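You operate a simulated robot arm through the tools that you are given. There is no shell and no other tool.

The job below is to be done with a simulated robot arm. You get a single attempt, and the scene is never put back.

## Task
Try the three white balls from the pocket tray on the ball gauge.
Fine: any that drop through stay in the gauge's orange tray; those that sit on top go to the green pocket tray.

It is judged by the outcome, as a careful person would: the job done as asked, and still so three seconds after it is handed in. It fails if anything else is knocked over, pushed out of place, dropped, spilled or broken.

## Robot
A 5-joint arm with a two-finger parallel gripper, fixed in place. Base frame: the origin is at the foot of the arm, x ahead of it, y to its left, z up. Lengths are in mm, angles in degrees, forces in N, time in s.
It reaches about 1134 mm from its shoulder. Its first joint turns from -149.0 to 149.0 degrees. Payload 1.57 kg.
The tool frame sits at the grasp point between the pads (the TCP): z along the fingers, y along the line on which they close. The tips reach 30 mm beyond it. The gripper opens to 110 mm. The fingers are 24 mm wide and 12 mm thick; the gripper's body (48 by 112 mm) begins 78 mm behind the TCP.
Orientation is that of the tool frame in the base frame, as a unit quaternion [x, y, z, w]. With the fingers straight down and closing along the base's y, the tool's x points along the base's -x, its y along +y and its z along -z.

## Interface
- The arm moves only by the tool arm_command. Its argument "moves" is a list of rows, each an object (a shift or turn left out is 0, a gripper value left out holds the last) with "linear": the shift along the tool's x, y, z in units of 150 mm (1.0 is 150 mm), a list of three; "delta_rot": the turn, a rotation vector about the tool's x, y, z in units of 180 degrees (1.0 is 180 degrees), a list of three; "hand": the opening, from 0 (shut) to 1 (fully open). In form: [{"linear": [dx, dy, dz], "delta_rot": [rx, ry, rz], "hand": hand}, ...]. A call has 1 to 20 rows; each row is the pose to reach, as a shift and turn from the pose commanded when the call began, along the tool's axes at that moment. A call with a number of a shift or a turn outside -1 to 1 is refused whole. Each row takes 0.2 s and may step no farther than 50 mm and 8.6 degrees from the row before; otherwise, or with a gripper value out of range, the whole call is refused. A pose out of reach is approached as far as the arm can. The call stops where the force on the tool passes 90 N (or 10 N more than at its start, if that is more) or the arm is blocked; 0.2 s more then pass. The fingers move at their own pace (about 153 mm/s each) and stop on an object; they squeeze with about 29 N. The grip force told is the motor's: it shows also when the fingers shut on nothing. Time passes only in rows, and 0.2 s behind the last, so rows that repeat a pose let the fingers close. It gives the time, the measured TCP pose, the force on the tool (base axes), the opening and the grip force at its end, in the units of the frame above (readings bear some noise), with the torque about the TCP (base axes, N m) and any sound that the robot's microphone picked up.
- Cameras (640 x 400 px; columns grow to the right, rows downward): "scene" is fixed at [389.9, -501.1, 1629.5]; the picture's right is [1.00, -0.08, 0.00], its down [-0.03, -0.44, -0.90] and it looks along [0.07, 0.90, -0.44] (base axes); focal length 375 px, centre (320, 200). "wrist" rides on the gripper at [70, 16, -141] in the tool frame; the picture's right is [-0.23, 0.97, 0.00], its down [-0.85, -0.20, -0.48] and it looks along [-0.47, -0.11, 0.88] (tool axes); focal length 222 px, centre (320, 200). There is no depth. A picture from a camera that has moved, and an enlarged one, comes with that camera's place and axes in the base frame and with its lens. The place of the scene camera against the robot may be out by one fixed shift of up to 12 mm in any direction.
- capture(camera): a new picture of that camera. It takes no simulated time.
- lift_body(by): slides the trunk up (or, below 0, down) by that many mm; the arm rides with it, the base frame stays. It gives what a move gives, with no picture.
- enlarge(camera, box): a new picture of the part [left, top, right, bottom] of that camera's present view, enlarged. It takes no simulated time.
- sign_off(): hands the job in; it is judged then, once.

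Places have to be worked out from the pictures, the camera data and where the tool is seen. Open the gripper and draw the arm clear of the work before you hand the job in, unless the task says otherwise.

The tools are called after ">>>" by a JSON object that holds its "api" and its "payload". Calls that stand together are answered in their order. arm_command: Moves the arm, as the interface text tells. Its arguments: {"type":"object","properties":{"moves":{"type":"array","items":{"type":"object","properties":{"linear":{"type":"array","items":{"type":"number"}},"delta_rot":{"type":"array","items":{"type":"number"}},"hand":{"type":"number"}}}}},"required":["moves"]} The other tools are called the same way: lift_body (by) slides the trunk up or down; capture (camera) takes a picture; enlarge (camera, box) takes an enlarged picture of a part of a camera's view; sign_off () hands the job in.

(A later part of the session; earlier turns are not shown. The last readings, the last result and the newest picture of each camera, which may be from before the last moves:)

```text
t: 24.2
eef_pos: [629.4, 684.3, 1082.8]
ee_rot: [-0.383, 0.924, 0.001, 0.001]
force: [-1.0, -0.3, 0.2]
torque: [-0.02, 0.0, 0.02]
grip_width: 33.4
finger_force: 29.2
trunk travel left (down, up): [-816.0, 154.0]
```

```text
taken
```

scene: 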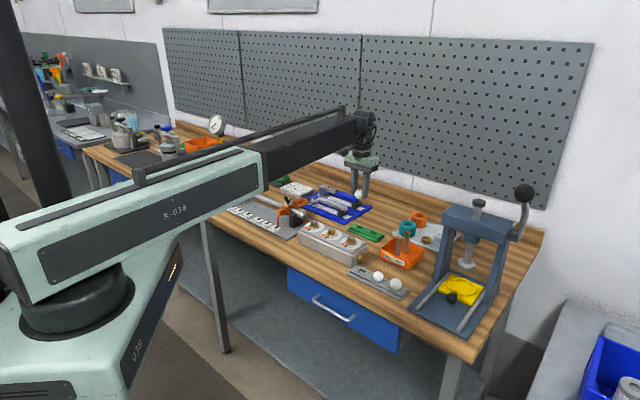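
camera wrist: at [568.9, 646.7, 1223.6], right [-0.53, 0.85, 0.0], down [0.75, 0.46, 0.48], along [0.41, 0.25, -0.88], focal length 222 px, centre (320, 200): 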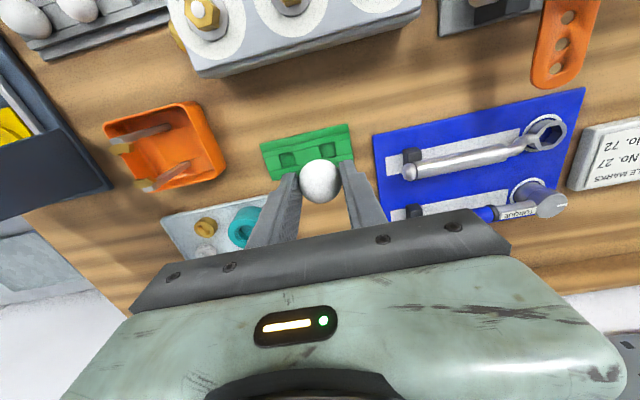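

The straight-down tool tops out near radius 933 mm, while the pockets lie at about 950 mm. I tilt the tool 8.5° outward about its closing axis to gain reach, then move out over pocket B.

>>> {"api": "arm_command", "payload": {"moves": [{"linear": [0, 0, 0], "delta_rot": [-0.001, -0.024, 0]}, {"linear": [0, 0, 0], "delta_rot": [-0.002, -0.047, 0]}, {"linear": [-0.055, 0.0023, 0], "delta_rot": [-0.002, -0.047, 0]}, {"linear": [-0.111, 0.0047, 0], "delta_rot": [-0.002, -0.047, 0]}, {"linear": [-0.111, 0.0047, 0], "delta_rot": [-0.002, -0.047, 0]}]}}

>>> {"api": "capture", "payload": {"camera": "wrist"}}

>>> {"api": "enlarge", "payload": {"camera": "wrist", "box": [240, 110, 400, 230]}}

```text
t: 25.4
eef_pos: [642.9, 698.3, 1086.3]
ee_rot: [-0.381, 0.922, 0.031, 0.067]
force: [0.8, -0.4, -0.8]
torque: [-0.03, -0.01, -0.03]
grip_width: 33.3
finger_force: 28.9
trunk travel left (down, up): [-816.0, 154.0]
```

```text
taken
camera wrist: at [568.4, 647.3, 1214.6], right [-0.53, 0.85, 0.04], down [0.69, 0.4, 0.6], along [0.49, 0.34, -0.8], focal length 222 px, centre (320, 200)
```

wrist: 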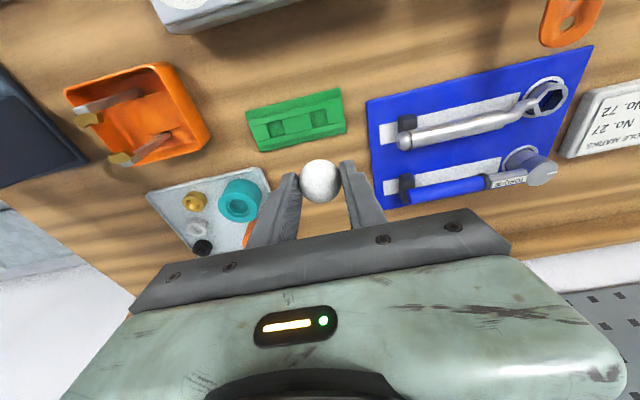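

```text
3.33 times, centred on (320, 170) of wrist
camera zoom: at [568.4, 647.3, 1214.6], right [-0.53, 0.85, 0.04], down [0.69, 0.4, 0.6], along [0.49, 0.34, -0.8], focal length 740 px, centre (320, 300)
```

zoom: 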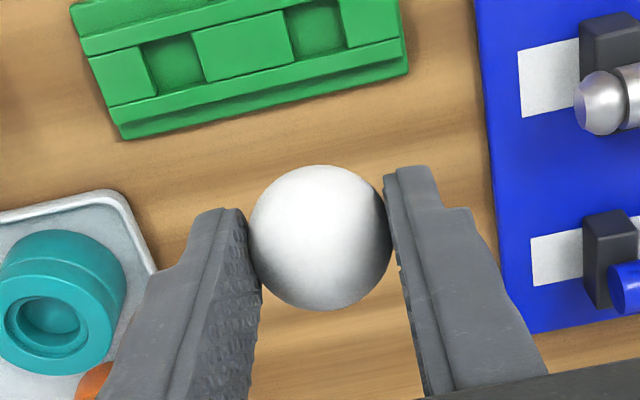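

The tilt worked: the TCP is at (643,698,1086) and over the pocket's radius. I zoom on the green tray from here to re-measure both pockets.

>>> {"api": "enlarge", "payload": {"camera": "wrist", "box": [235, 70, 375, 170]}}

>>> {"api": "enlarge", "payload": {"camera": "scene", "box": [325, 170, 405, 250]}}

```text
4.00 times, centred on (305, 120) of wrist
camera zoom: at [568.4, 647.3, 1214.6], right [-0.53, 0.85, 0.04], down [0.69, 0.4, 0.6], along [0.49, 0.34, -0.8], focal length 888 px, centre (380, 520)
```

zoom: 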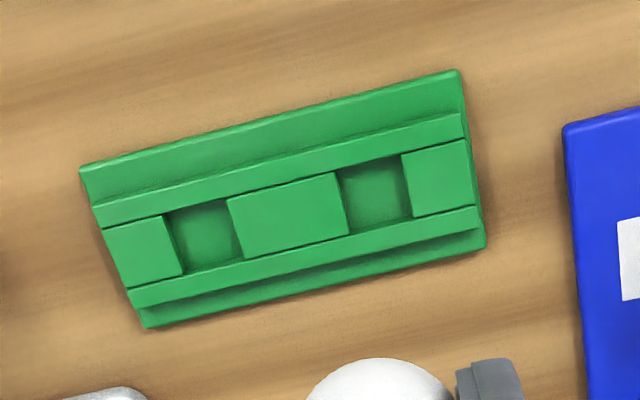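

```text
5.00 times, centred on (365, 210) of scene
camera zoom: at [389.9, -501.1, 1629.5], right [1.0, -0.08, 0.0], down [-0.03, -0.44, -0.9], along [0.07, 0.9, -0.44], focal length 1876 px, centre (95, 150)
```

zoom: 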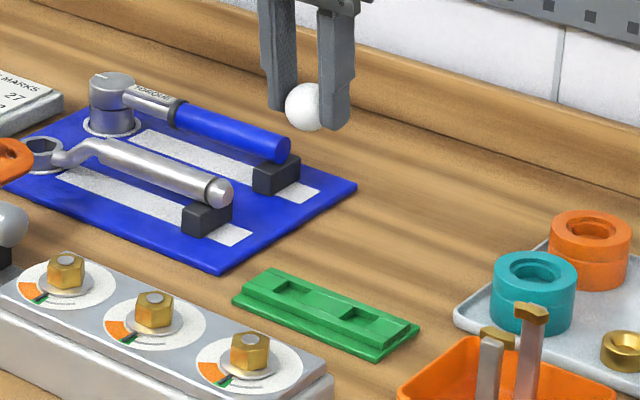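

From this closer view pocket B is near (640,702). I nudge over it and lower most of the way, keeping the ball about 15 mm above the tray, then re-check.

>>> {"api": "arm_command", "payload": {"moves": [{"linear": [0.0215, 0.0151, -0.0031]}, {"linear": [0.0215, 0.0151, -0.0031]}]}}

>>> {"api": "lift_body", "payload": {"by": -105}}

>>> {"api": "enlarge", "payload": {"camera": "wrist", "box": [240, 110, 400, 230]}}

>>> {"api": "enlarge", "payload": {"camera": "scene", "box": [325, 190, 405, 250]}}

```text
t: 26.0
eef_pos: [639.3, 699.1, 1086.9]
ee_rot: [-0.381, 0.921, 0.032, 0.068]
force: [-0.2, -0.4, -0.7]
torque: [0.02, 0.0, 0.05]
grip_width: 33.2
finger_force: 29.5
trunk travel left (down, up): [-816.0, 154.0]
```

```text
t: 27.3
eef_pos: [637.7, 698.7, 981.0]
ee_rot: [-0.381, 0.921, 0.032, 0.068]
force: [0.5, 0.2, -0.2]
torque: [-0.03, 0.0, 0.02]
grip_width: 33.0
finger_force: 29.2
trunk travel left (down, up): [-711.0, 259.0]
```

```text
3.33 times, centred on (320, 170) of wrist
camera zoom: at [563.9, 647.0, 1109.7], right [-0.53, 0.85, 0.04], down [0.69, 0.4, 0.6], along [0.49, 0.34, -0.8], focal length 740 px, centre (320, 300)
```

zoom: 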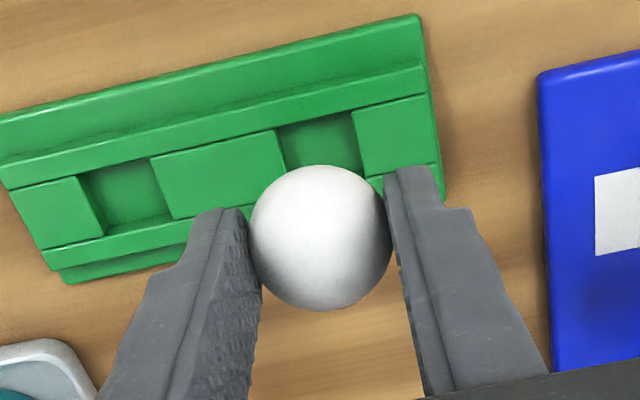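

```text
6.67 times, centred on (365, 220) of scene
camera zoom: at [389.9, -501.1, 1629.5], right [1.0, -0.08, 0.0], down [-0.03, -0.44, -0.9], along [0.07, 0.9, -0.44], focal length 2502 px, centre (20, 67)
```

zoom: 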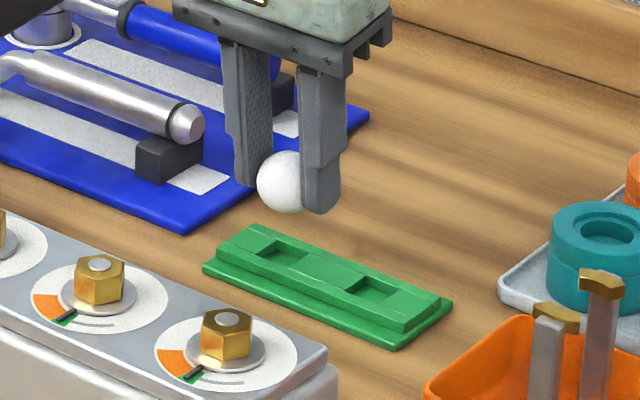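

The wrist view puts pocket B about 2 mm from under the ball. I cross-check with a tighter scene view before going down.

>>> {"api": "enlarge", "payload": {"camera": "scene", "box": [345, 205, 385, 235]}}

>>> {"api": "enlarge", "payload": {"camera": "wrist", "box": [245, 110, 345, 180]}}

```text
13.33 times, centred on (365, 220) of scene
camera zoom: at [389.9, -501.1, 1629.5], right [1.0, -0.08, 0.0], down [-0.03, -0.44, -0.9], along [0.07, 0.9, -0.44], focal length 5004 px, centre (-280, -67)
```

zoom: 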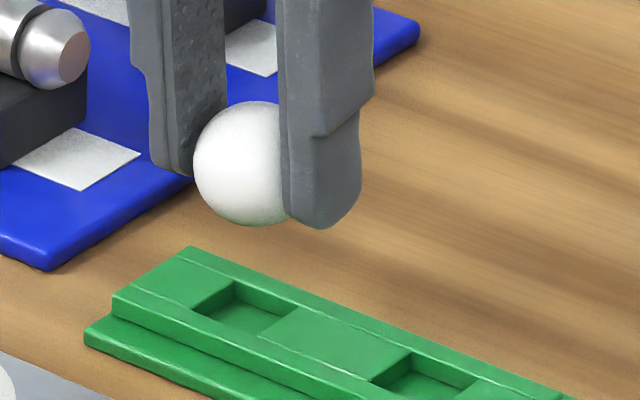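

```text
5.71 times, centred on (295, 145) of wrist
camera zoom: at [563.9, 647.0, 1109.7], right [-0.53, 0.85, 0.04], down [0.69, 0.4, 0.6], along [0.49, 0.34, -0.8], focal length 1269 px, centre (463, 514)
```

zoom: 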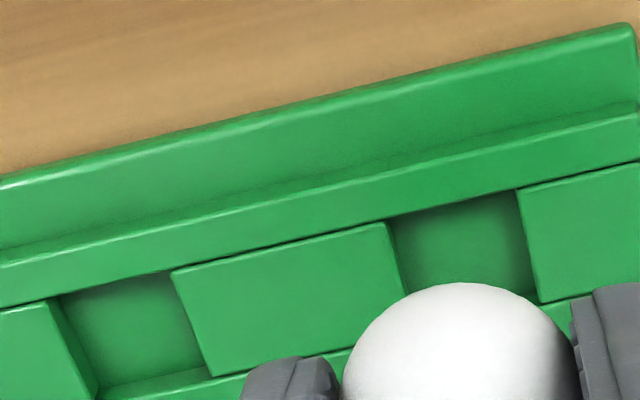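

Both cameras agree the ball should shift about 2 mm. I correct that and lower until the ball is a few millimetres from seating.

>>> {"api": "arm_command", "payload": {"moves": [{"linear": [0.0089, 0.0118, -0.0013]}, {"linear": [0.0089, 0.0118, -0.0013]}]}}

>>> {"api": "lift_body", "payload": {"by": -26}}

>>> {"api": "enlarge", "payload": {"camera": "wrist", "box": [240, 110, 400, 230]}}

>>> {"api": "enlarge", "payload": {"camera": "scene", "box": [345, 205, 385, 235]}}

```text
t: 27.9
eef_pos: [636.0, 699.4, 981.3]
ee_rot: [-0.381, 0.921, 0.031, 0.067]
force: [0.5, 0.6, -0.2]
torque: [-0.03, 0.04, -0.02]
grip_width: 33.5
finger_force: 29.0
trunk travel left (down, up): [-711.0, 259.0]
```

```text
t: 28.6
eef_pos: [636.5, 699.2, 955.1]
ee_rot: [-0.382, 0.921, 0.031, 0.067]
force: [-0.4, -0.6, 0.3]
torque: [-0.02, 0.0, -0.01]
grip_width: 33.6
finger_force: 28.7
trunk travel left (down, up): [-685.0, 285.0]
```

```text
3.33 times, centred on (320, 170) of wrist
camera zoom: at [561.6, 647.4, 1083.6], right [-0.53, 0.85, 0.04], down [0.69, 0.4, 0.6], along [0.49, 0.34, -0.8], focal length 740 px, centre (320, 300)
```

zoom: 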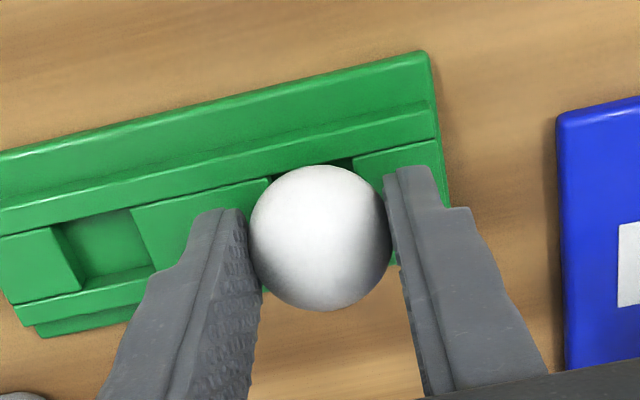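

```text
13.33 times, centred on (365, 220) of scene
camera zoom: at [389.9, -501.1, 1629.5], right [1.0, -0.08, 0.0], down [-0.03, -0.44, -0.9], along [0.07, 0.9, -0.44], focal length 5004 px, centre (-280, -67)
```

zoom: 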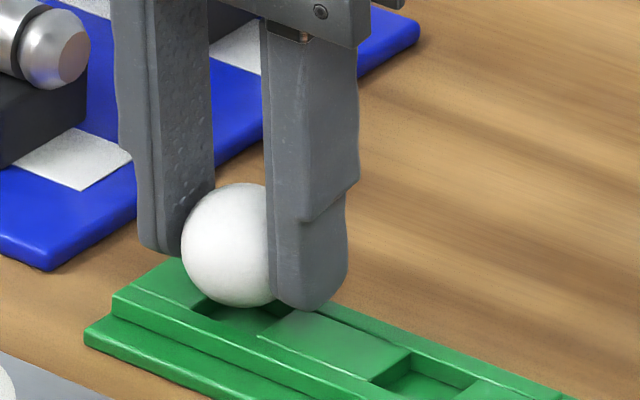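

The ball looks about 7 mm above its seat and well over the pocket. I lower in two small steps and watch for contact.

>>> {"api": "lift_body", "payload": {"by": -3.5}}

>>> {"api": "lift_body", "payload": {"by": -2}}

>>> {"api": "enlarge", "payload": {"camera": "scene", "box": [345, 205, 385, 235]}}

>>> {"api": "enlarge", "payload": {"camera": "wrist", "box": [240, 110, 400, 230]}}

```text
t: 29.2
eef_pos: [636.9, 699.6, 951.1]
ee_rot: [-0.382, 0.921, 0.031, 0.067]
force: [0.5, 0.4, 0.0]
torque: [0.02, -0.01, 0.03]
grip_width: 33.0
finger_force: 29.0
trunk travel left (down, up): [-682.0, 288.0]
```

```text
t: 29.7
eef_pos: [636.2, 699.4, 948.5]
ee_rot: [-0.38, 0.922, 0.031, 0.066]
force: [-0.8, 0.0, 0.4]
torque: [0.0, 0.01, 0.01]
grip_width: 33.4
finger_force: 28.8
trunk travel left (down, up): [-680.0, 290.0]
```

```text
13.33 times, centred on (365, 220) of scene
camera zoom: at [389.9, -501.1, 1629.5], right [1.0, -0.08, 0.0], down [-0.03, -0.44, -0.9], along [0.07, 0.9, -0.44], focal length 5004 px, centre (-280, -67)
```

zoom: 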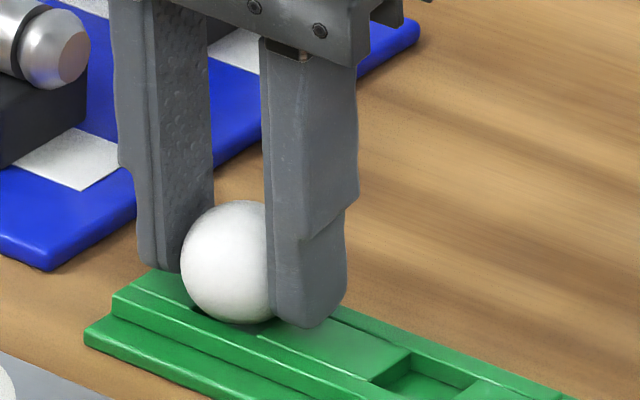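

```text
3.33 times, centred on (320, 170) of wrist
camera zoom: at [561.7, 647.5, 1078.1], right [-0.53, 0.85, 0.04], down [0.69, 0.4, 0.6], along [0.49, 0.34, -0.8], focal length 740 px, centre (320, 300)
```

zoom: 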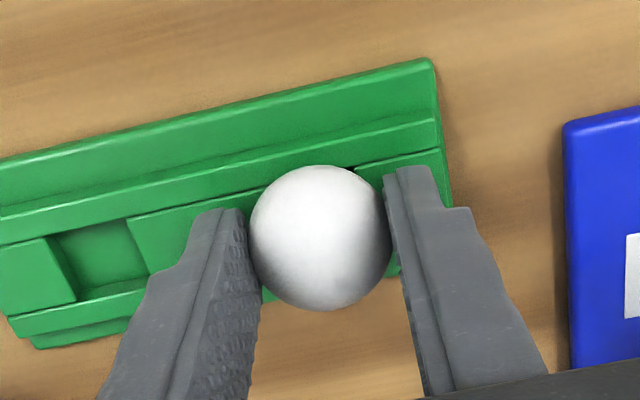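

No contact yet but only 1–2 mm remain and the tips are close to the tray, so I open here and let the ball settle into pocket B.

>>> {"api": "arm_command", "payload": {"moves": [{"linear": [0, 0, 0], "hand": 0.5}, {"linear": [0, 0, 0], "hand": 0.5}, {"linear": [0, 0, 0], "hand": 0.5}]}}

>>> {"api": "enlarge", "payload": {"camera": "scene", "box": [345, 205, 385, 235]}}

>>> {"api": "enlarge", "payload": {"camera": "wrist", "box": [240, 110, 400, 230]}}

```text
t: 30.5
eef_pos: [635.8, 699.8, 948.4]
ee_rot: [-0.381, 0.922, 0.031, 0.067]
force: [0.8, -1.0, 0.1]
torque: [0.0, -0.06, 0.02]
grip_width: 54.9
finger_force: 0.0
trunk travel left (down, up): [-680.0, 290.0]
```

```text
13.33 times, centred on (365, 220) of scene
camera zoom: at [389.9, -501.1, 1629.5], right [1.0, -0.08, 0.0], down [-0.03, -0.44, -0.9], along [0.07, 0.9, -0.44], focal length 5004 px, centre (-280, -67)
```

zoom: 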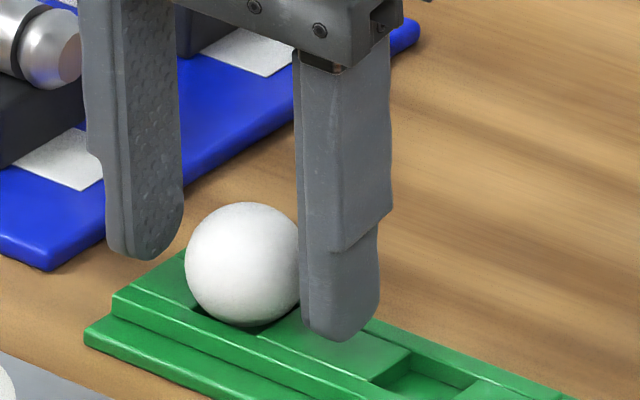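

```text
3.33 times, centred on (320, 170) of wrist
camera zoom: at [561.7, 647.5, 1078.1], right [-0.53, 0.85, 0.04], down [0.69, 0.4, 0.6], along [0.49, 0.34, -0.8], focal length 740 px, centre (320, 300)
```

zoom: 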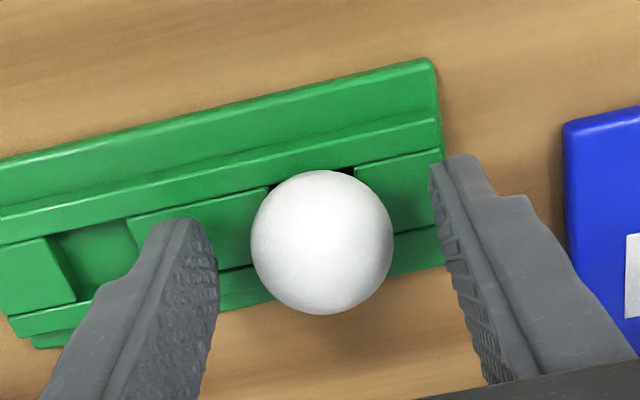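

Ball 1 is seated in pocket B. I lift clear, straighten the tool while drawing inward, and look at the result.

>>> {"api": "lift_body", "payload": {"by": 130}}

>>> {"api": "arm_command", "payload": {"moves": [{"linear": [0.055, -0.003, -0.008], "delta_rot": [0, 0, 0]}, {"linear": [0.11, -0.006, -0.016], "delta_rot": [0.001, 0.016, 0]}, {"linear": [0.165, -0.008, -0.0245], "delta_rot": [0.0015, 0.032, 0]}, {"linear": [0.165, -0.008, -0.0245], "delta_rot": [0.002, 0.047, 0]}, {"linear": [0.165, -0.008, -0.0245], "delta_rot": [0.002, 0.047, 0]}]}}

>>> {"api": "capture", "payload": {"camera": "wrist"}}

>>> {"api": "enlarge", "payload": {"camera": "scene", "box": [340, 200, 440, 300]}}

```text
t: 32.1
eef_pos: [635.4, 698.8, 1079.0]
ee_rot: [-0.381, 0.922, 0.032, 0.067]
force: [0.7, 0.0, -0.3]
torque: [-0.02, -0.01, -0.04]
grip_width: 55.0
finger_force: 0.1
trunk travel left (down, up): [-810.0, 160.0]
```

```text
t: 33.3
eef_pos: [620.1, 680.6, 1076.4]
ee_rot: [-0.383, 0.924, -0.001, 0.0]
force: [0.5, 0.6, 0.4]
torque: [-0.02, 0.01, 0.01]
grip_width: 55.1
finger_force: 0.0
trunk travel left (down, up): [-810.0, 160.0]
```

```text
taken
camera wrist: at [559.7, 643.9, 1217.3], right [-0.53, 0.85, 0.0], down [0.75, 0.46, 0.48], along [0.41, 0.25, -0.88], focal length 222 px, centre (320, 200)
```

wrist: 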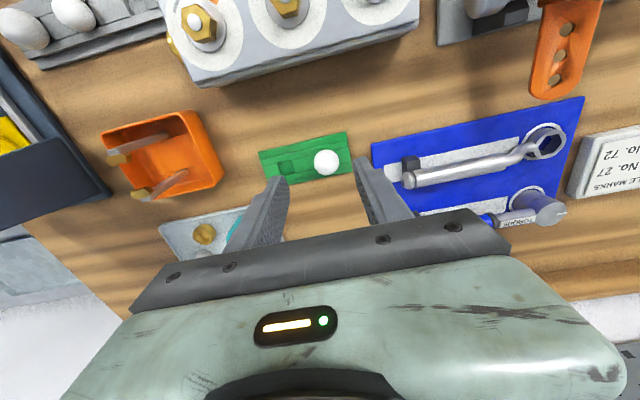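

```text
4.00 times, centred on (390, 250) of scene
camera zoom: at [389.9, -501.1, 1629.5], right [1.0, -0.08, 0.0], down [-0.03, -0.44, -0.9], along [0.07, 0.9, -0.44], focal length 1501 px, centre (40, 0)
```

zoom: 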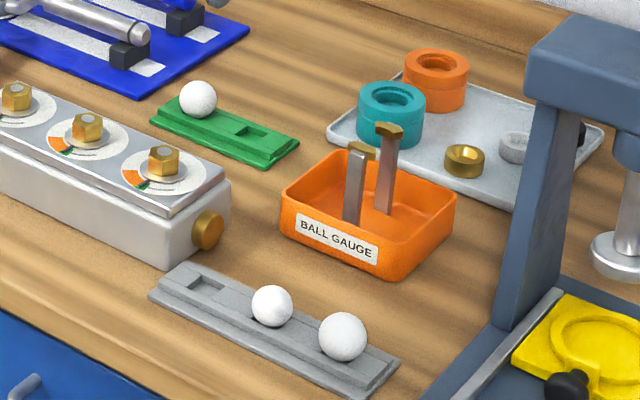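

Ball 1 rests in the green tray and nothing else has moved. I swing back towards ball 2 while spinning +90° so the fingers close across the grey tray.

>>> {"api": "arm_command", "payload": {"moves": [{"linear": [0.0563, -0.0663, 0], "delta_rot": [0, 0, 0.0455]}, {"linear": [0.1125, -0.1326, 0], "delta_rot": [0, 0, 0.0909]}, {"linear": [0.1688, -0.1989, 0], "delta_rot": [0, 0, 0.1364]}, {"linear": [0.2251, -0.2652, 0], "delta_rot": [0, 0, 0.1818]}, {"linear": [0.2814, -0.3315, 0], "delta_rot": [0, 0, 0.2273]}, {"linear": [0.3376, -0.3978, 0], "delta_rot": [0, 0, 0.2727]}, {"linear": [0.3939, -0.4641, 0], "delta_rot": [0, 0, 0.3182]}, {"linear": [0.4502, -0.5304, 0], "delta_rot": [0, 0, 0.3636]}, {"linear": [0.5065, -0.5967, 0], "delta_rot": [0, 0, 0.4091]}, {"linear": [0.5627, -0.663, 0], "delta_rot": [0, 0, 0.4545]}, {"linear": [0.619, -0.7293, 0], "delta_rot": [0, 0, 0.5]}, {"linear": [0.619, -0.7293, 0], "delta_rot": [0, 0, 0.5]}]}}

>>> {"api": "arm_command", "payload": {"moves": [{"linear": [-0.182, -0.155, 0], "hand": 0.6}, {"linear": [-0.365, -0.31, 0], "hand": 0.6}, {"linear": [-0.547, -0.464, 0], "hand": 0.6}, {"linear": [-0.729, -0.619, 0], "hand": 0.6}, {"linear": [-0.729, -0.619, 0], "hand": 0.6}]}}

>>> {"api": "capture", "payload": {"camera": "wrist"}}

>>> {"api": "enlarge", "payload": {"camera": "wrist", "box": [260, 90, 400, 230]}}

```text
t: 35.9
eef_pos: [630.4, 537.2, 1076.1]
ee_rot: [0.384, 0.923, 0.0, 0.001]
force: [-0.8, 0.3, 0.5]
torque: [0.0, 0.01, 0.02]
grip_width: 55.0
finger_force: 0.1
out of reach, approached as far as the arm can: row 3, 4, 5, 6, 11, 12
trunk travel left (down, up): [-810.0, 160.0]
```

```text
t: 37.1
eef_pos: [646.1, 394.6, 1077.5]
ee_rot: [0.383, 0.924, 0.001, 0.001]
force: [0.1, -0.3, -1.2]
torque: [0.02, -0.04, 0.01]
grip_width: 66.0
finger_force: 0.1
trunk travel left (down, up): [-810.0, 160.0]
```

```text
taken
camera wrist: at [607.1, 456.9, 1217.3], right [0.85, 0.53, 0.0], down [0.46, -0.75, 0.48], along [0.25, -0.41, -0.88], focal length 222 px, centre (320, 200)
```

wrist: 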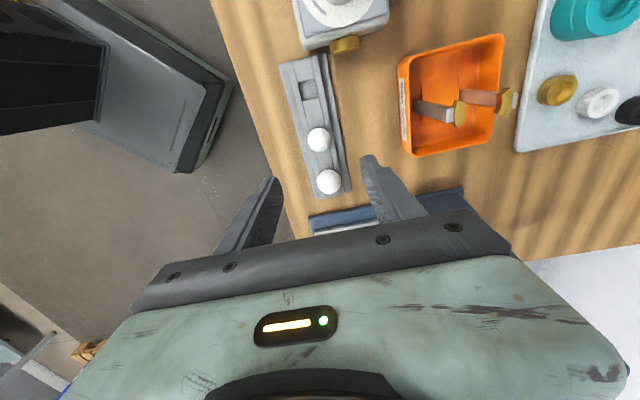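

```text
2.86 times, centred on (330, 160) of wrist
camera zoom: at [607.1, 456.9, 1217.3], right [0.85, 0.53, 0.0], down [0.46, -0.75, 0.48], along [0.25, -0.41, -0.88], focal length 635 px, centre (291, 314)
```

zoom: 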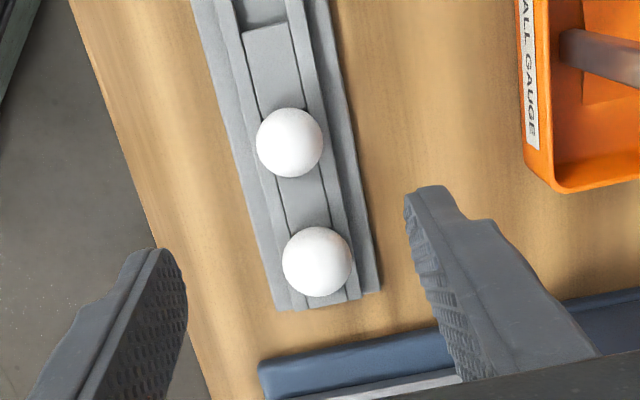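

TCP is over ball 2 within 1 mm. I make a tiny correction and lower the trunk in two stages to TCP ≈ 948.

>>> {"api": "arm_command", "payload": {"moves": [{"linear": [0.004, -0.001, 0], "hand": 0.6}, {"linear": [0.004, -0.001, 0], "hand": 0.6}]}}

>>> {"api": "lift_body", "payload": {"by": -100}}

>>> {"api": "enlarge", "payload": {"camera": "wrist", "box": [240, 110, 400, 230]}}

>>> {"api": "enlarge", "payload": {"camera": "scene", "box": [340, 210, 440, 310]}}

```text
t: 37.7
eef_pos: [643.6, 396.7, 1076.4]
ee_rot: [0.383, 0.924, -0.001, 0.0]
force: [-0.4, -0.3, 0.1]
torque: [0.01, 0.0, 0.02]
grip_width: 65.8
finger_force: 0.0
trunk travel left (down, up): [-810.0, 160.0]
```

```text
t: 39.0
eef_pos: [644.5, 395.7, 976.9]
ee_rot: [0.382, 0.924, 0.0, 0.0]
force: [-1.1, 0.0, 0.5]
torque: [0.05, 0.0, -0.02]
grip_width: 66.2
finger_force: 0.0
trunk travel left (down, up): [-710.0, 260.0]
```

```text
3.33 times, centred on (320, 170) of wrist
camera zoom: at [606.0, 457.4, 1117.3], right [0.85, 0.53, 0.0], down [0.46, -0.75, 0.48], along [0.25, -0.41, -0.88], focal length 740 px, centre (320, 300)
```

zoom: 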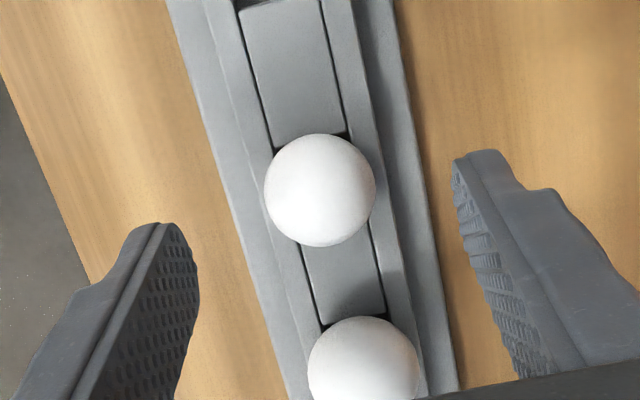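

```text
4.00 times, centred on (390, 260) of scene
camera zoom: at [389.9, -501.1, 1629.5], right [1.0, -0.08, 0.0], down [-0.03, -0.44, -0.9], along [0.07, 0.9, -0.44], focal length 1501 px, centre (40, -40)
```

zoom: 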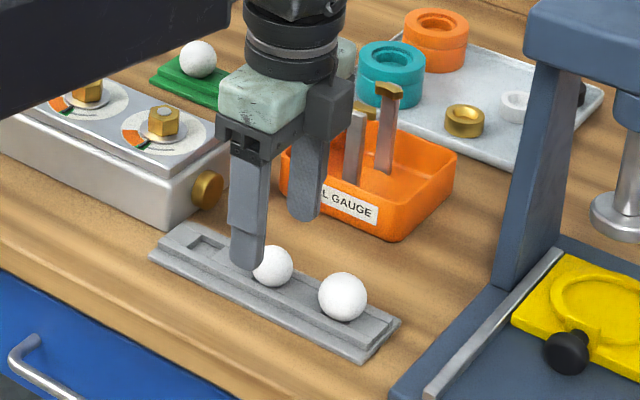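

Ball 2 is centred between the fingers. I lower the last 28 mm and close on it.

>>> {"api": "lift_body", "payload": {"by": -28}}

>>> {"api": "arm_command", "payload": {"moves": [{"linear": [0, 0, 0], "hand": 0}, {"linear": [0, 0, 0], "hand": 0}, {"linear": [0, 0, 0], "hand": 0}, {"linear": [0, 0, 0], "hand": 0}]}}

>>> {"api": "enlarge", "payload": {"camera": "wrist", "box": [240, 110, 400, 230]}}

```text
t: 39.7
eef_pos: [644.5, 397.1, 949.6]
ee_rot: [0.383, 0.924, 0.0, 0.0]
force: [0.0, 0.6, -0.2]
torque: [-0.01, 0.0, 0.0]
grip_width: 66.1
finger_force: 0.1
trunk travel left (down, up): [-682.0, 288.0]
```

```text
t: 40.7
eef_pos: [644.1, 395.6, 948.6]
ee_rot: [0.383, 0.924, 0.0, 0.0]
force: [0.1, 0.2, 0.4]
torque: [0.0, 0.01, 0.0]
grip_width: 29.5
finger_force: 28.8
trunk travel left (down, up): [-682.0, 288.0]
```

```text
3.33 times, centred on (320, 170) of wrist
camera zoom: at [606.0, 457.4, 1089.3], right [0.85, 0.53, 0.0], down [0.46, -0.75, 0.48], along [0.25, -0.41, -0.88], focal length 740 px, centre (320, 300)
```

zoom: 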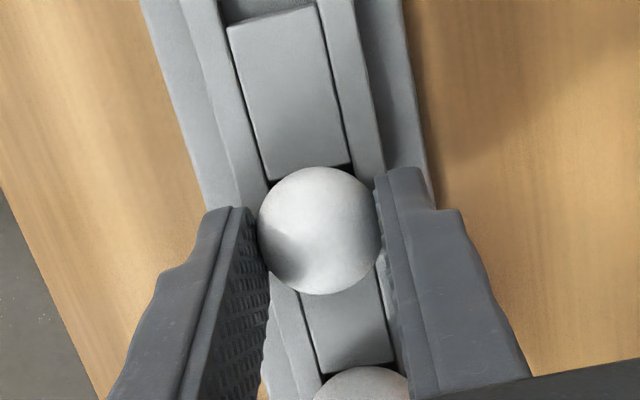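

Ball 2 is held at 29.5 mm. I lift it and carry it to the gauge with the −90° spin.

>>> {"api": "lift_body", "payload": {"by": 130}}

>>> {"api": "arm_command", "payload": {"moves": [{"linear": [0.0057, 0.0727, 0], "delta_rot": [0, 0, -0.0455]}, {"linear": [0.0115, 0.1455, 0], "delta_rot": [0, 0, -0.0909]}, {"linear": [0.0172, 0.2182, 0], "delta_rot": [0, 0, -0.1364]}, {"linear": [0.023, 0.2909, 0], "delta_rot": [0, 0, -0.1818]}, {"linear": [0.0287, 0.3636, 0], "delta_rot": [0, 0, -0.2273]}, {"linear": [0.0345, 0.4364, 0], "delta_rot": [0, 0, -0.2727]}, {"linear": [0.0402, 0.5091, 0], "delta_rot": [0, 0, -0.3182]}, {"linear": [0.046, 0.5818, 0], "delta_rot": [0, 0, -0.3636]}, {"linear": [0.0517, 0.6545, 0], "delta_rot": [0, 0, -0.4091]}, {"linear": [0.0575, 0.7273, 0], "delta_rot": [0, 0, -0.4545]}, {"linear": [0.0632, 0.8, 0], "delta_rot": [0, 0, -0.5]}, {"linear": [0.0632, 0.8, 0], "delta_rot": [0, 0, -0.5]}]}}

>>> {"api": "capture", "payload": {"camera": "wrist"}}

```text
t: 42.3
eef_pos: [644.2, 396.5, 1078.2]
ee_rot: [0.383, 0.924, 0.0, -0.001]
force: [0.1, 0.0, -0.6]
torque: [0.02, 0.02, 0.0]
grip_width: 29.3
finger_force: 29.0
trunk travel left (down, up): [-812.0, 158.0]
```

```text
t: 44.9
eef_pos: [722.8, 490.0, 1079.2]
ee_rot: [-0.383, 0.924, 0.0, 0.0]
force: [0.0, -0.1, 0.0]
torque: [0.0, -0.02, 0.02]
grip_width: 29.3
finger_force: 29.8
trunk travel left (down, up): [-812.0, 158.0]
```

```text
taken
camera wrist: at [661.9, 451.9, 1219.2], right [-0.53, 0.85, 0.0], down [0.75, 0.46, 0.48], along [0.41, 0.25, -0.88], focal length 222 px, centre (320, 200)
```

wrist: 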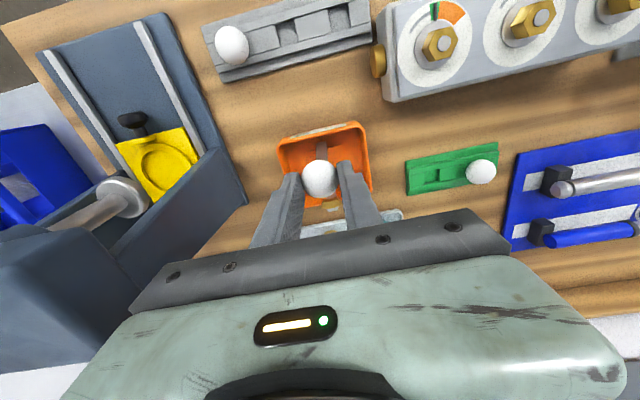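

Ball 2 is at (723,490). I bring it over the ring and lower to just above it.

>>> {"api": "arm_command", "payload": {"moves": [{"linear": [-0.127, -0.004, 0]}, {"linear": [-0.2535, -0.0075, 0]}, {"linear": [-0.2535, -0.0075, 0]}]}}

>>> {"api": "lift_body", "payload": {"by": -38}}

>>> {"api": "enlarge", "payload": {"camera": "wrist", "box": [250, 110, 400, 240]}}

>>> {"api": "enlarge", "payload": {"camera": "scene", "box": [360, 190, 440, 270]}}

```text
t: 45.7
eef_pos: [749.4, 514.3, 1078.2]
ee_rot: [-0.383, 0.924, 0.0, 0.0]
force: [-0.4, 0.7, -0.6]
torque: [0.0, 0.01, 0.03]
grip_width: 29.3
finger_force: 28.6
trunk travel left (down, up): [-812.0, 158.0]
```

```text
t: 46.5
eef_pos: [750.3, 514.9, 1040.7]
ee_rot: [-0.383, 0.924, 0.0, 0.0]
force: [-0.4, -0.1, -0.3]
torque: [0.0, 0.01, -0.01]
grip_width: 29.3
finger_force: 28.7
trunk travel left (down, up): [-774.0, 196.0]
```

```text
3.08 times, centred on (325, 175) of wrist
camera zoom: at [689.1, 476.1, 1181.3], right [-0.53, 0.85, 0.0], down [0.75, 0.46, 0.48], along [0.41, 0.25, -0.88], focal length 684 px, centre (305, 277)
```

zoom: 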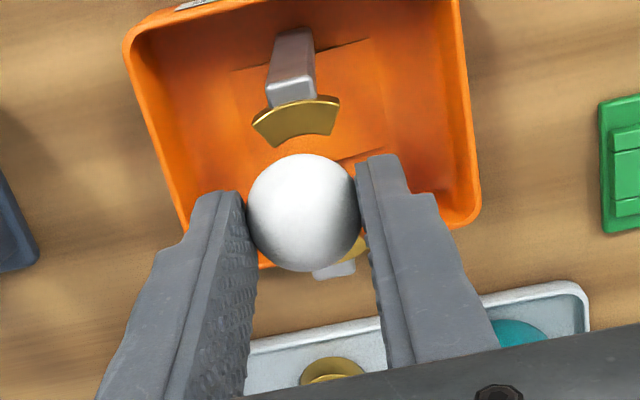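

```text
5.00 times, centred on (400, 230) of scene
camera zoom: at [389.9, -501.1, 1629.5], right [1.0, -0.08, 0.0], down [-0.03, -0.44, -0.9], along [0.07, 0.9, -0.44], focal length 1876 px, centre (-80, 50)
```

zoom: 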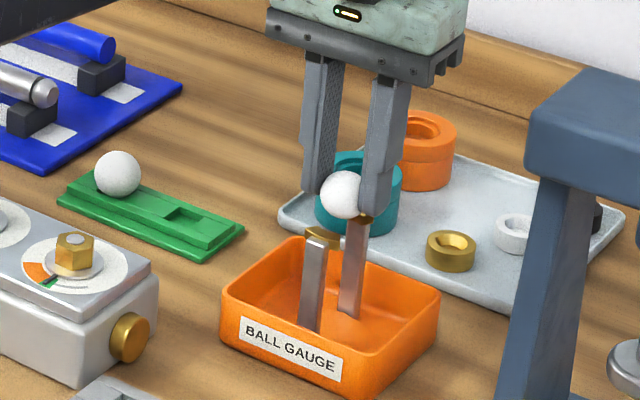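

The ring centre sits about 1.9 mm further out than the ball now. I correct for that and lower to put the ball just into the ring mouth.

>>> {"api": "arm_command", "payload": {"moves": [{"linear": [-0.0109, 0.006, 0]}, {"linear": [-0.0109, 0.006, 0]}]}}

>>> {"api": "lift_body", "payload": {"by": -14}}

>>> {"api": "enlarge", "payload": {"camera": "wrist", "box": [250, 110, 400, 240]}}

```text
t: 47.1
eef_pos: [750.5, 515.0, 1039.9]
ee_rot: [-0.383, 0.924, 0.0, 0.0]
force: [0.0, -0.7, -0.2]
torque: [0.0, -0.01, -0.02]
grip_width: 29.4
finger_force: 29.1
trunk travel left (down, up): [-774.0, 196.0]
```

```text
t: 47.8
eef_pos: [750.2, 514.0, 1025.9]
ee_rot: [-0.383, 0.924, 0.0, 0.0]
force: [-0.9, -0.1, -0.7]
torque: [-0.01, 0.02, 0.0]
grip_width: 29.3
finger_force: 28.5
trunk travel left (down, up): [-760.0, 210.0]
```

```text
3.08 times, centred on (325, 175) of wrist
camera zoom: at [689.2, 477.8, 1167.2], right [-0.53, 0.85, 0.0], down [0.75, 0.46, 0.48], along [0.41, 0.25, -0.88], focal length 684 px, centre (305, 277)
```

zoom: 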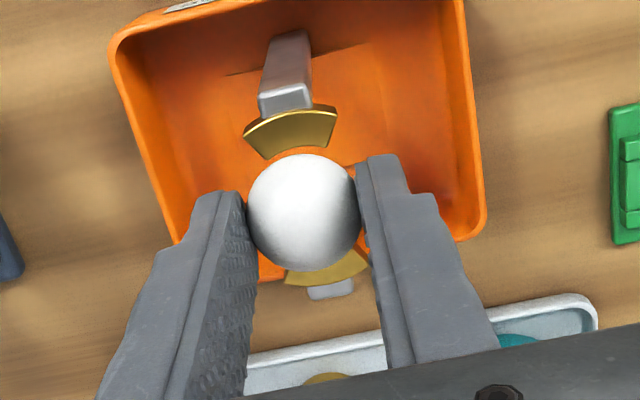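

The ball is centred with no contact so far. I lower another 4 mm and read the force.

>>> {"api": "lift_body", "payload": {"by": -4}}

>>> {"api": "enlarge", "payload": {"camera": "wrist", "box": [250, 110, 400, 240]}}

>>> {"api": "enlarge", "payload": {"camera": "scene", "box": [375, 205, 425, 255]}}

```text
t: 48.3
eef_pos: [750.4, 514.5, 1022.5]
ee_rot: [-0.383, 0.924, -0.001, 0.001]
force: [-0.8, -1.0, -0.1]
torque: [0.01, -0.01, 0.01]
grip_width: 29.2
finger_force: 28.7
trunk travel left (down, up): [-756.0, 214.0]
```

```text
3.08 times, centred on (325, 175) of wrist
camera zoom: at [689.3, 477.8, 1163.2], right [-0.53, 0.85, 0.0], down [0.75, 0.46, 0.48], along [0.41, 0.25, -0.88], focal length 684 px, centre (305, 277)
```

zoom: 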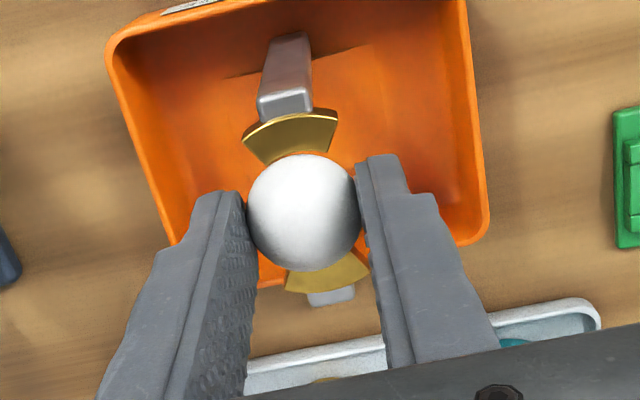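

```text
8.00 times, centred on (400, 230) of scene
camera zoom: at [389.9, -501.1, 1629.5], right [1.0, -0.08, 0.0], down [-0.03, -0.44, -0.9], along [0.07, 0.9, -0.44], focal length 3002 px, centre (-320, -40)
```

zoom: 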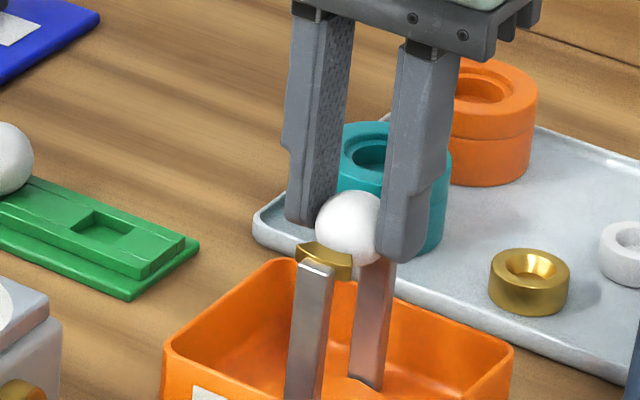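

No load at all yet, so the ball hangs freely in the ring mouth. I open the fingers and see whether it drops through.

>>> {"api": "arm_command", "payload": {"moves": [{"linear": [0, 0, 0], "hand": 0.55}, {"linear": [0, 0, 0], "hand": 0.55}, {"linear": [0, 0, 0], "hand": 0.55}, {"linear": [0, 0, 0], "hand": 0.55}]}}

>>> {"api": "enlarge", "payload": {"camera": "wrist", "box": [250, 110, 400, 240]}}

>>> {"api": "enlarge", "payload": {"camera": "scene", "box": [360, 190, 440, 270]}}

```text
t: 49.3
eef_pos: [750.6, 515.2, 1022.0]
ee_rot: [-0.382, 0.924, 0.0, 0.0]
force: [-0.5, 0.0, 0.0]
torque: [0.0, 0.0, -0.01]
grip_width: 60.6
finger_force: 0.0
trunk travel left (down, up): [-756.0, 214.0]
```

```text
3.08 times, centred on (325, 175) of wrist
camera zoom: at [689.3, 477.8, 1163.2], right [-0.53, 0.85, 0.0], down [0.75, 0.46, 0.48], along [0.41, 0.25, -0.88], focal length 684 px, centre (305, 277)
```

zoom: 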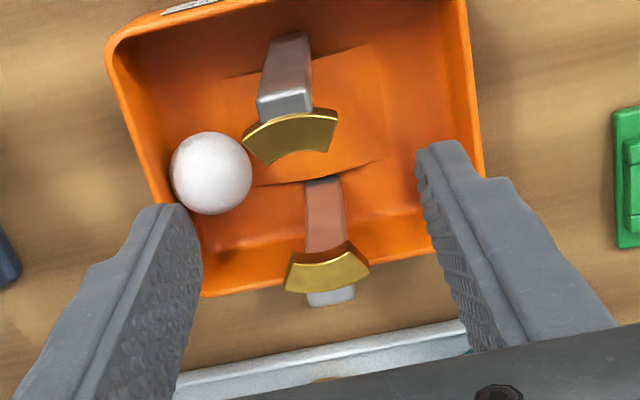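

```text
5.00 times, centred on (400, 230) of scene
camera zoom: at [389.9, -501.1, 1629.5], right [1.0, -0.08, 0.0], down [-0.03, -0.44, -0.9], along [0.07, 0.9, -0.44], focal length 1876 px, centre (-80, 50)
```

zoom: 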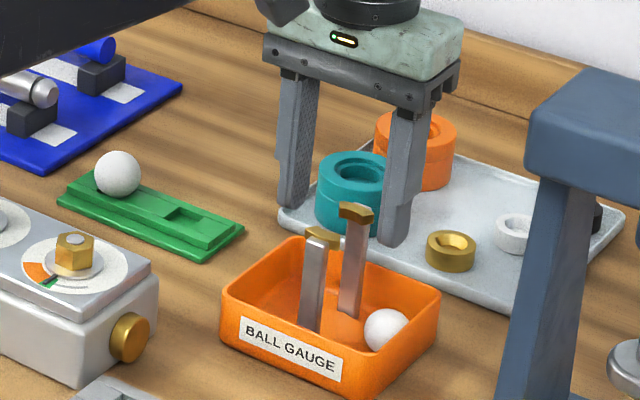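

Ball 2 dropped through and lies in the orange tray, where it stays. I raise the gripper and swing back to ball 3 with the +90° spin.

>>> {"api": "lift_body", "payload": {"by": 56}}

>>> {"api": "arm_command", "payload": {"moves": [{"linear": [0.0606, -0.042, 0], "delta_rot": [0, 0, 0.0455]}, {"linear": [0.1213, -0.084, 0], "delta_rot": [0, 0, 0.0909]}, {"linear": [0.1819, -0.126, 0], "delta_rot": [0, 0, 0.1364]}, {"linear": [0.2425, -0.168, 0], "delta_rot": [0, 0, 0.1818]}, {"linear": [0.3032, -0.21, 0], "delta_rot": [0, 0, 0.2273]}, {"linear": [0.3638, -0.252, 0], "delta_rot": [0, 0, 0.2727]}, {"linear": [0.4245, -0.294, 0], "delta_rot": [0, 0, 0.3182]}, {"linear": [0.4851, -0.336, 0], "delta_rot": [0, 0, 0.3636]}, {"linear": [0.5457, -0.378, 0], "delta_rot": [0, 0, 0.4091]}, {"linear": [0.6064, -0.42, 0], "delta_rot": [0, 0, 0.4545]}, {"linear": [0.667, -0.462, 0], "delta_rot": [0, 0, 0.5]}, {"linear": [0.667, -0.462, 0], "delta_rot": [0, 0, 0.5]}]}}

>>> {"api": "arm_command", "payload": {"moves": [{"linear": [0, -0.2, 0], "hand": 0.64}, {"linear": [0, -0.4, 0], "hand": 0.64}, {"linear": [0, -0.4, 0], "hand": 0.64}]}}

>>> {"api": "capture", "payload": {"camera": "wrist"}}

>>> {"api": "enlarge", "payload": {"camera": "wrist", "box": [250, 90, 400, 230]}}

>>> {"api": "capture", "payload": {"camera": "scene"}}

```text
t: 50.3
eef_pos: [750.1, 515.6, 1079.3]
ee_rot: [-0.383, 0.924, 0.0, 0.0]
force: [-0.2, 0.0, 0.0]
torque: [0.0, 0.01, 0.04]
grip_width: 60.7
finger_force: 0.0
trunk travel left (down, up): [-812.0, 158.0]
```

```text
t: 52.9
eef_pos: [729.2, 394.6, 1079.2]
ee_rot: [0.383, 0.924, 0.0, 0.0]
force: [0.3, 0.2, 1.2]
torque: [0.01, 0.0, 0.01]
grip_width: 60.3
finger_force: 0.1
trunk travel left (down, up): [-812.0, 158.0]
```

```text
t: 53.7
eef_pos: [687.5, 350.3, 1078.5]
ee_rot: [0.382, 0.924, 0.0, 0.0]
force: [-0.4, -1.0, 0.1]
torque: [-0.02, 0.0, -0.02]
grip_width: 70.3
finger_force: 0.2
trunk travel left (down, up): [-812.0, 158.0]
```

```text
taken
camera wrist: at [649.6, 412.1, 1219.2], right [0.85, 0.53, 0.0], down [0.46, -0.75, 0.48], along [0.25, -0.41, -0.88], focal length 222 px, centre (320, 200)
```

wrist: 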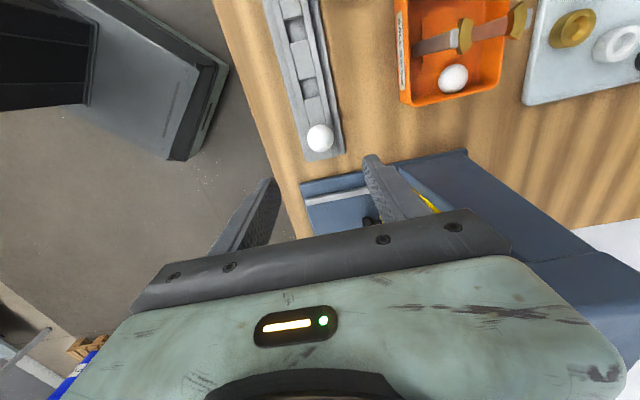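

```text
2.86 times, centred on (325, 160) of wrist
camera zoom: at [649.6, 412.1, 1219.2], right [0.85, 0.53, 0.0], down [0.46, -0.75, 0.48], along [0.25, -0.41, -0.88], focal length 635 px, centre (306, 314)
```

zoom: 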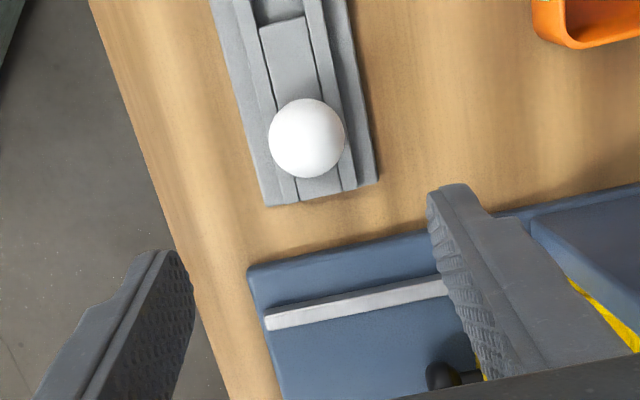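

```text
taken
```

scene: 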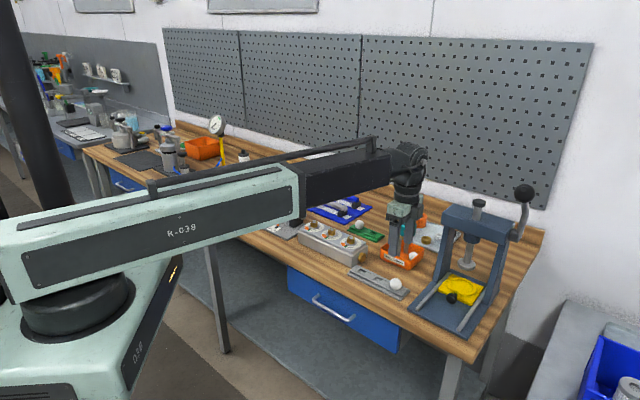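

Ball 3 is 2.9 mm off along the tray. I correct that and lower 100 mm to check.

>>> {"api": "arm_command", "payload": {"moves": [{"linear": [0.0193, 0, 0], "hand": 0.64}, {"linear": [0.0193, 0, 0], "hand": 0.64}]}}

>>> {"api": "lift_body", "payload": {"by": -98}}

>>> {"api": "enlarge", "payload": {"camera": "wrist", "box": [240, 110, 400, 230]}}

>>> {"api": "enlarge", "payload": {"camera": "scene", "box": [340, 210, 440, 310]}}

```text
t: 54.3
eef_pos: [684.0, 353.4, 1078.5]
ee_rot: [0.382, 0.924, 0.0, 0.0]
force: [0.5, -0.2, -0.2]
torque: [0.0, 0.01, -0.02]
grip_width: 70.4
finger_force: 0.2
trunk travel left (down, up): [-812.0, 158.0]
```

```text
t: 55.6
eef_pos: [684.3, 354.2, 980.6]
ee_rot: [0.383, 0.924, -0.001, 0.001]
force: [0.3, -0.5, 0.3]
torque: [0.01, -0.03, 0.0]
grip_width: 70.3
finger_force: 0.0
trunk travel left (down, up): [-714.0, 256.0]
```

```text
3.33 times, centred on (320, 170) of wrist
camera zoom: at [646.3, 415.0, 1121.3], right [0.85, 0.53, 0.0], down [0.46, -0.75, 0.48], along [0.25, -0.41, -0.88], focal length 740 px, centre (320, 300)
```

zoom: 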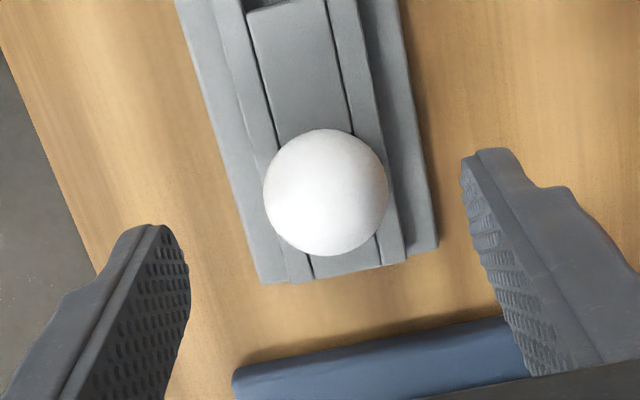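

```text
4.00 times, centred on (390, 260) of scene
camera zoom: at [389.9, -501.1, 1629.5], right [1.0, -0.08, 0.0], down [-0.03, -0.44, -0.9], along [0.07, 0.9, -0.44], focal length 1501 px, centre (40, -40)
```

zoom: 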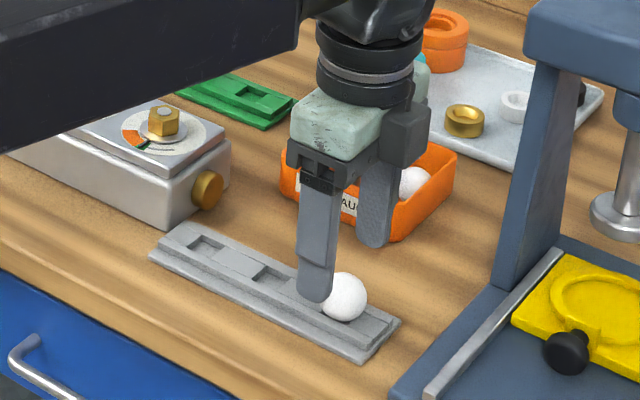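

Ball 3 sits about 1.3 mm to one side of the finger centre. I correct it, lower 30 mm and close.

>>> {"api": "arm_command", "payload": {"moves": [{"linear": [0, 0.009, 0], "hand": 0.64}, {"linear": [0, 0.009, 0], "hand": 0.64}]}}

>>> {"api": "lift_body", "payload": {"by": -29.5}}

>>> {"api": "arm_command", "payload": {"moves": [{"linear": [0, 0, 0], "hand": 0}, {"linear": [0, 0, 0], "hand": 0}, {"linear": [0, 0, 0], "hand": 0}, {"linear": [0, 0, 0], "hand": 0}]}}

>>> {"api": "enlarge", "payload": {"camera": "wrist", "box": [240, 110, 400, 230]}}

```text
t: 56.2
eef_pos: [684.5, 354.7, 981.5]
ee_rot: [0.383, 0.924, 0.0, 0.0]
force: [0.3, -0.3, 0.6]
torque: [-0.01, 0.0, 0.0]
grip_width: 70.3
finger_force: 0.0
trunk travel left (down, up): [-714.0, 256.0]
```

```text
t: 56.9
eef_pos: [684.4, 355.2, 951.0]
ee_rot: [0.383, 0.924, 0.0, 0.001]
force: [0.1, 1.0, -0.3]
torque: [-0.04, -0.03, 0.03]
grip_width: 70.1
finger_force: 0.1
trunk travel left (down, up): [-684.0, 286.0]
```

```text
t: 57.9
eef_pos: [685.0, 354.2, 950.8]
ee_rot: [0.383, 0.924, -0.001, 0.0]
force: [0.3, 0.4, 0.8]
torque: [0.01, 0.01, 0.01]
grip_width: 33.1
finger_force: 29.2
trunk travel left (down, up): [-684.0, 286.0]
```

```text
3.33 times, centred on (320, 170) of wrist
camera zoom: at [647.0, 416.3, 1091.7], right [0.85, 0.53, 0.0], down [0.46, -0.75, 0.48], along [0.25, -0.41, -0.88], focal length 740 px, centre (320, 300)
```

zoom: 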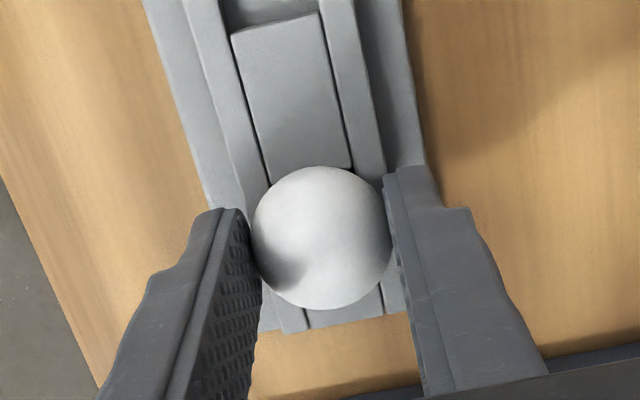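

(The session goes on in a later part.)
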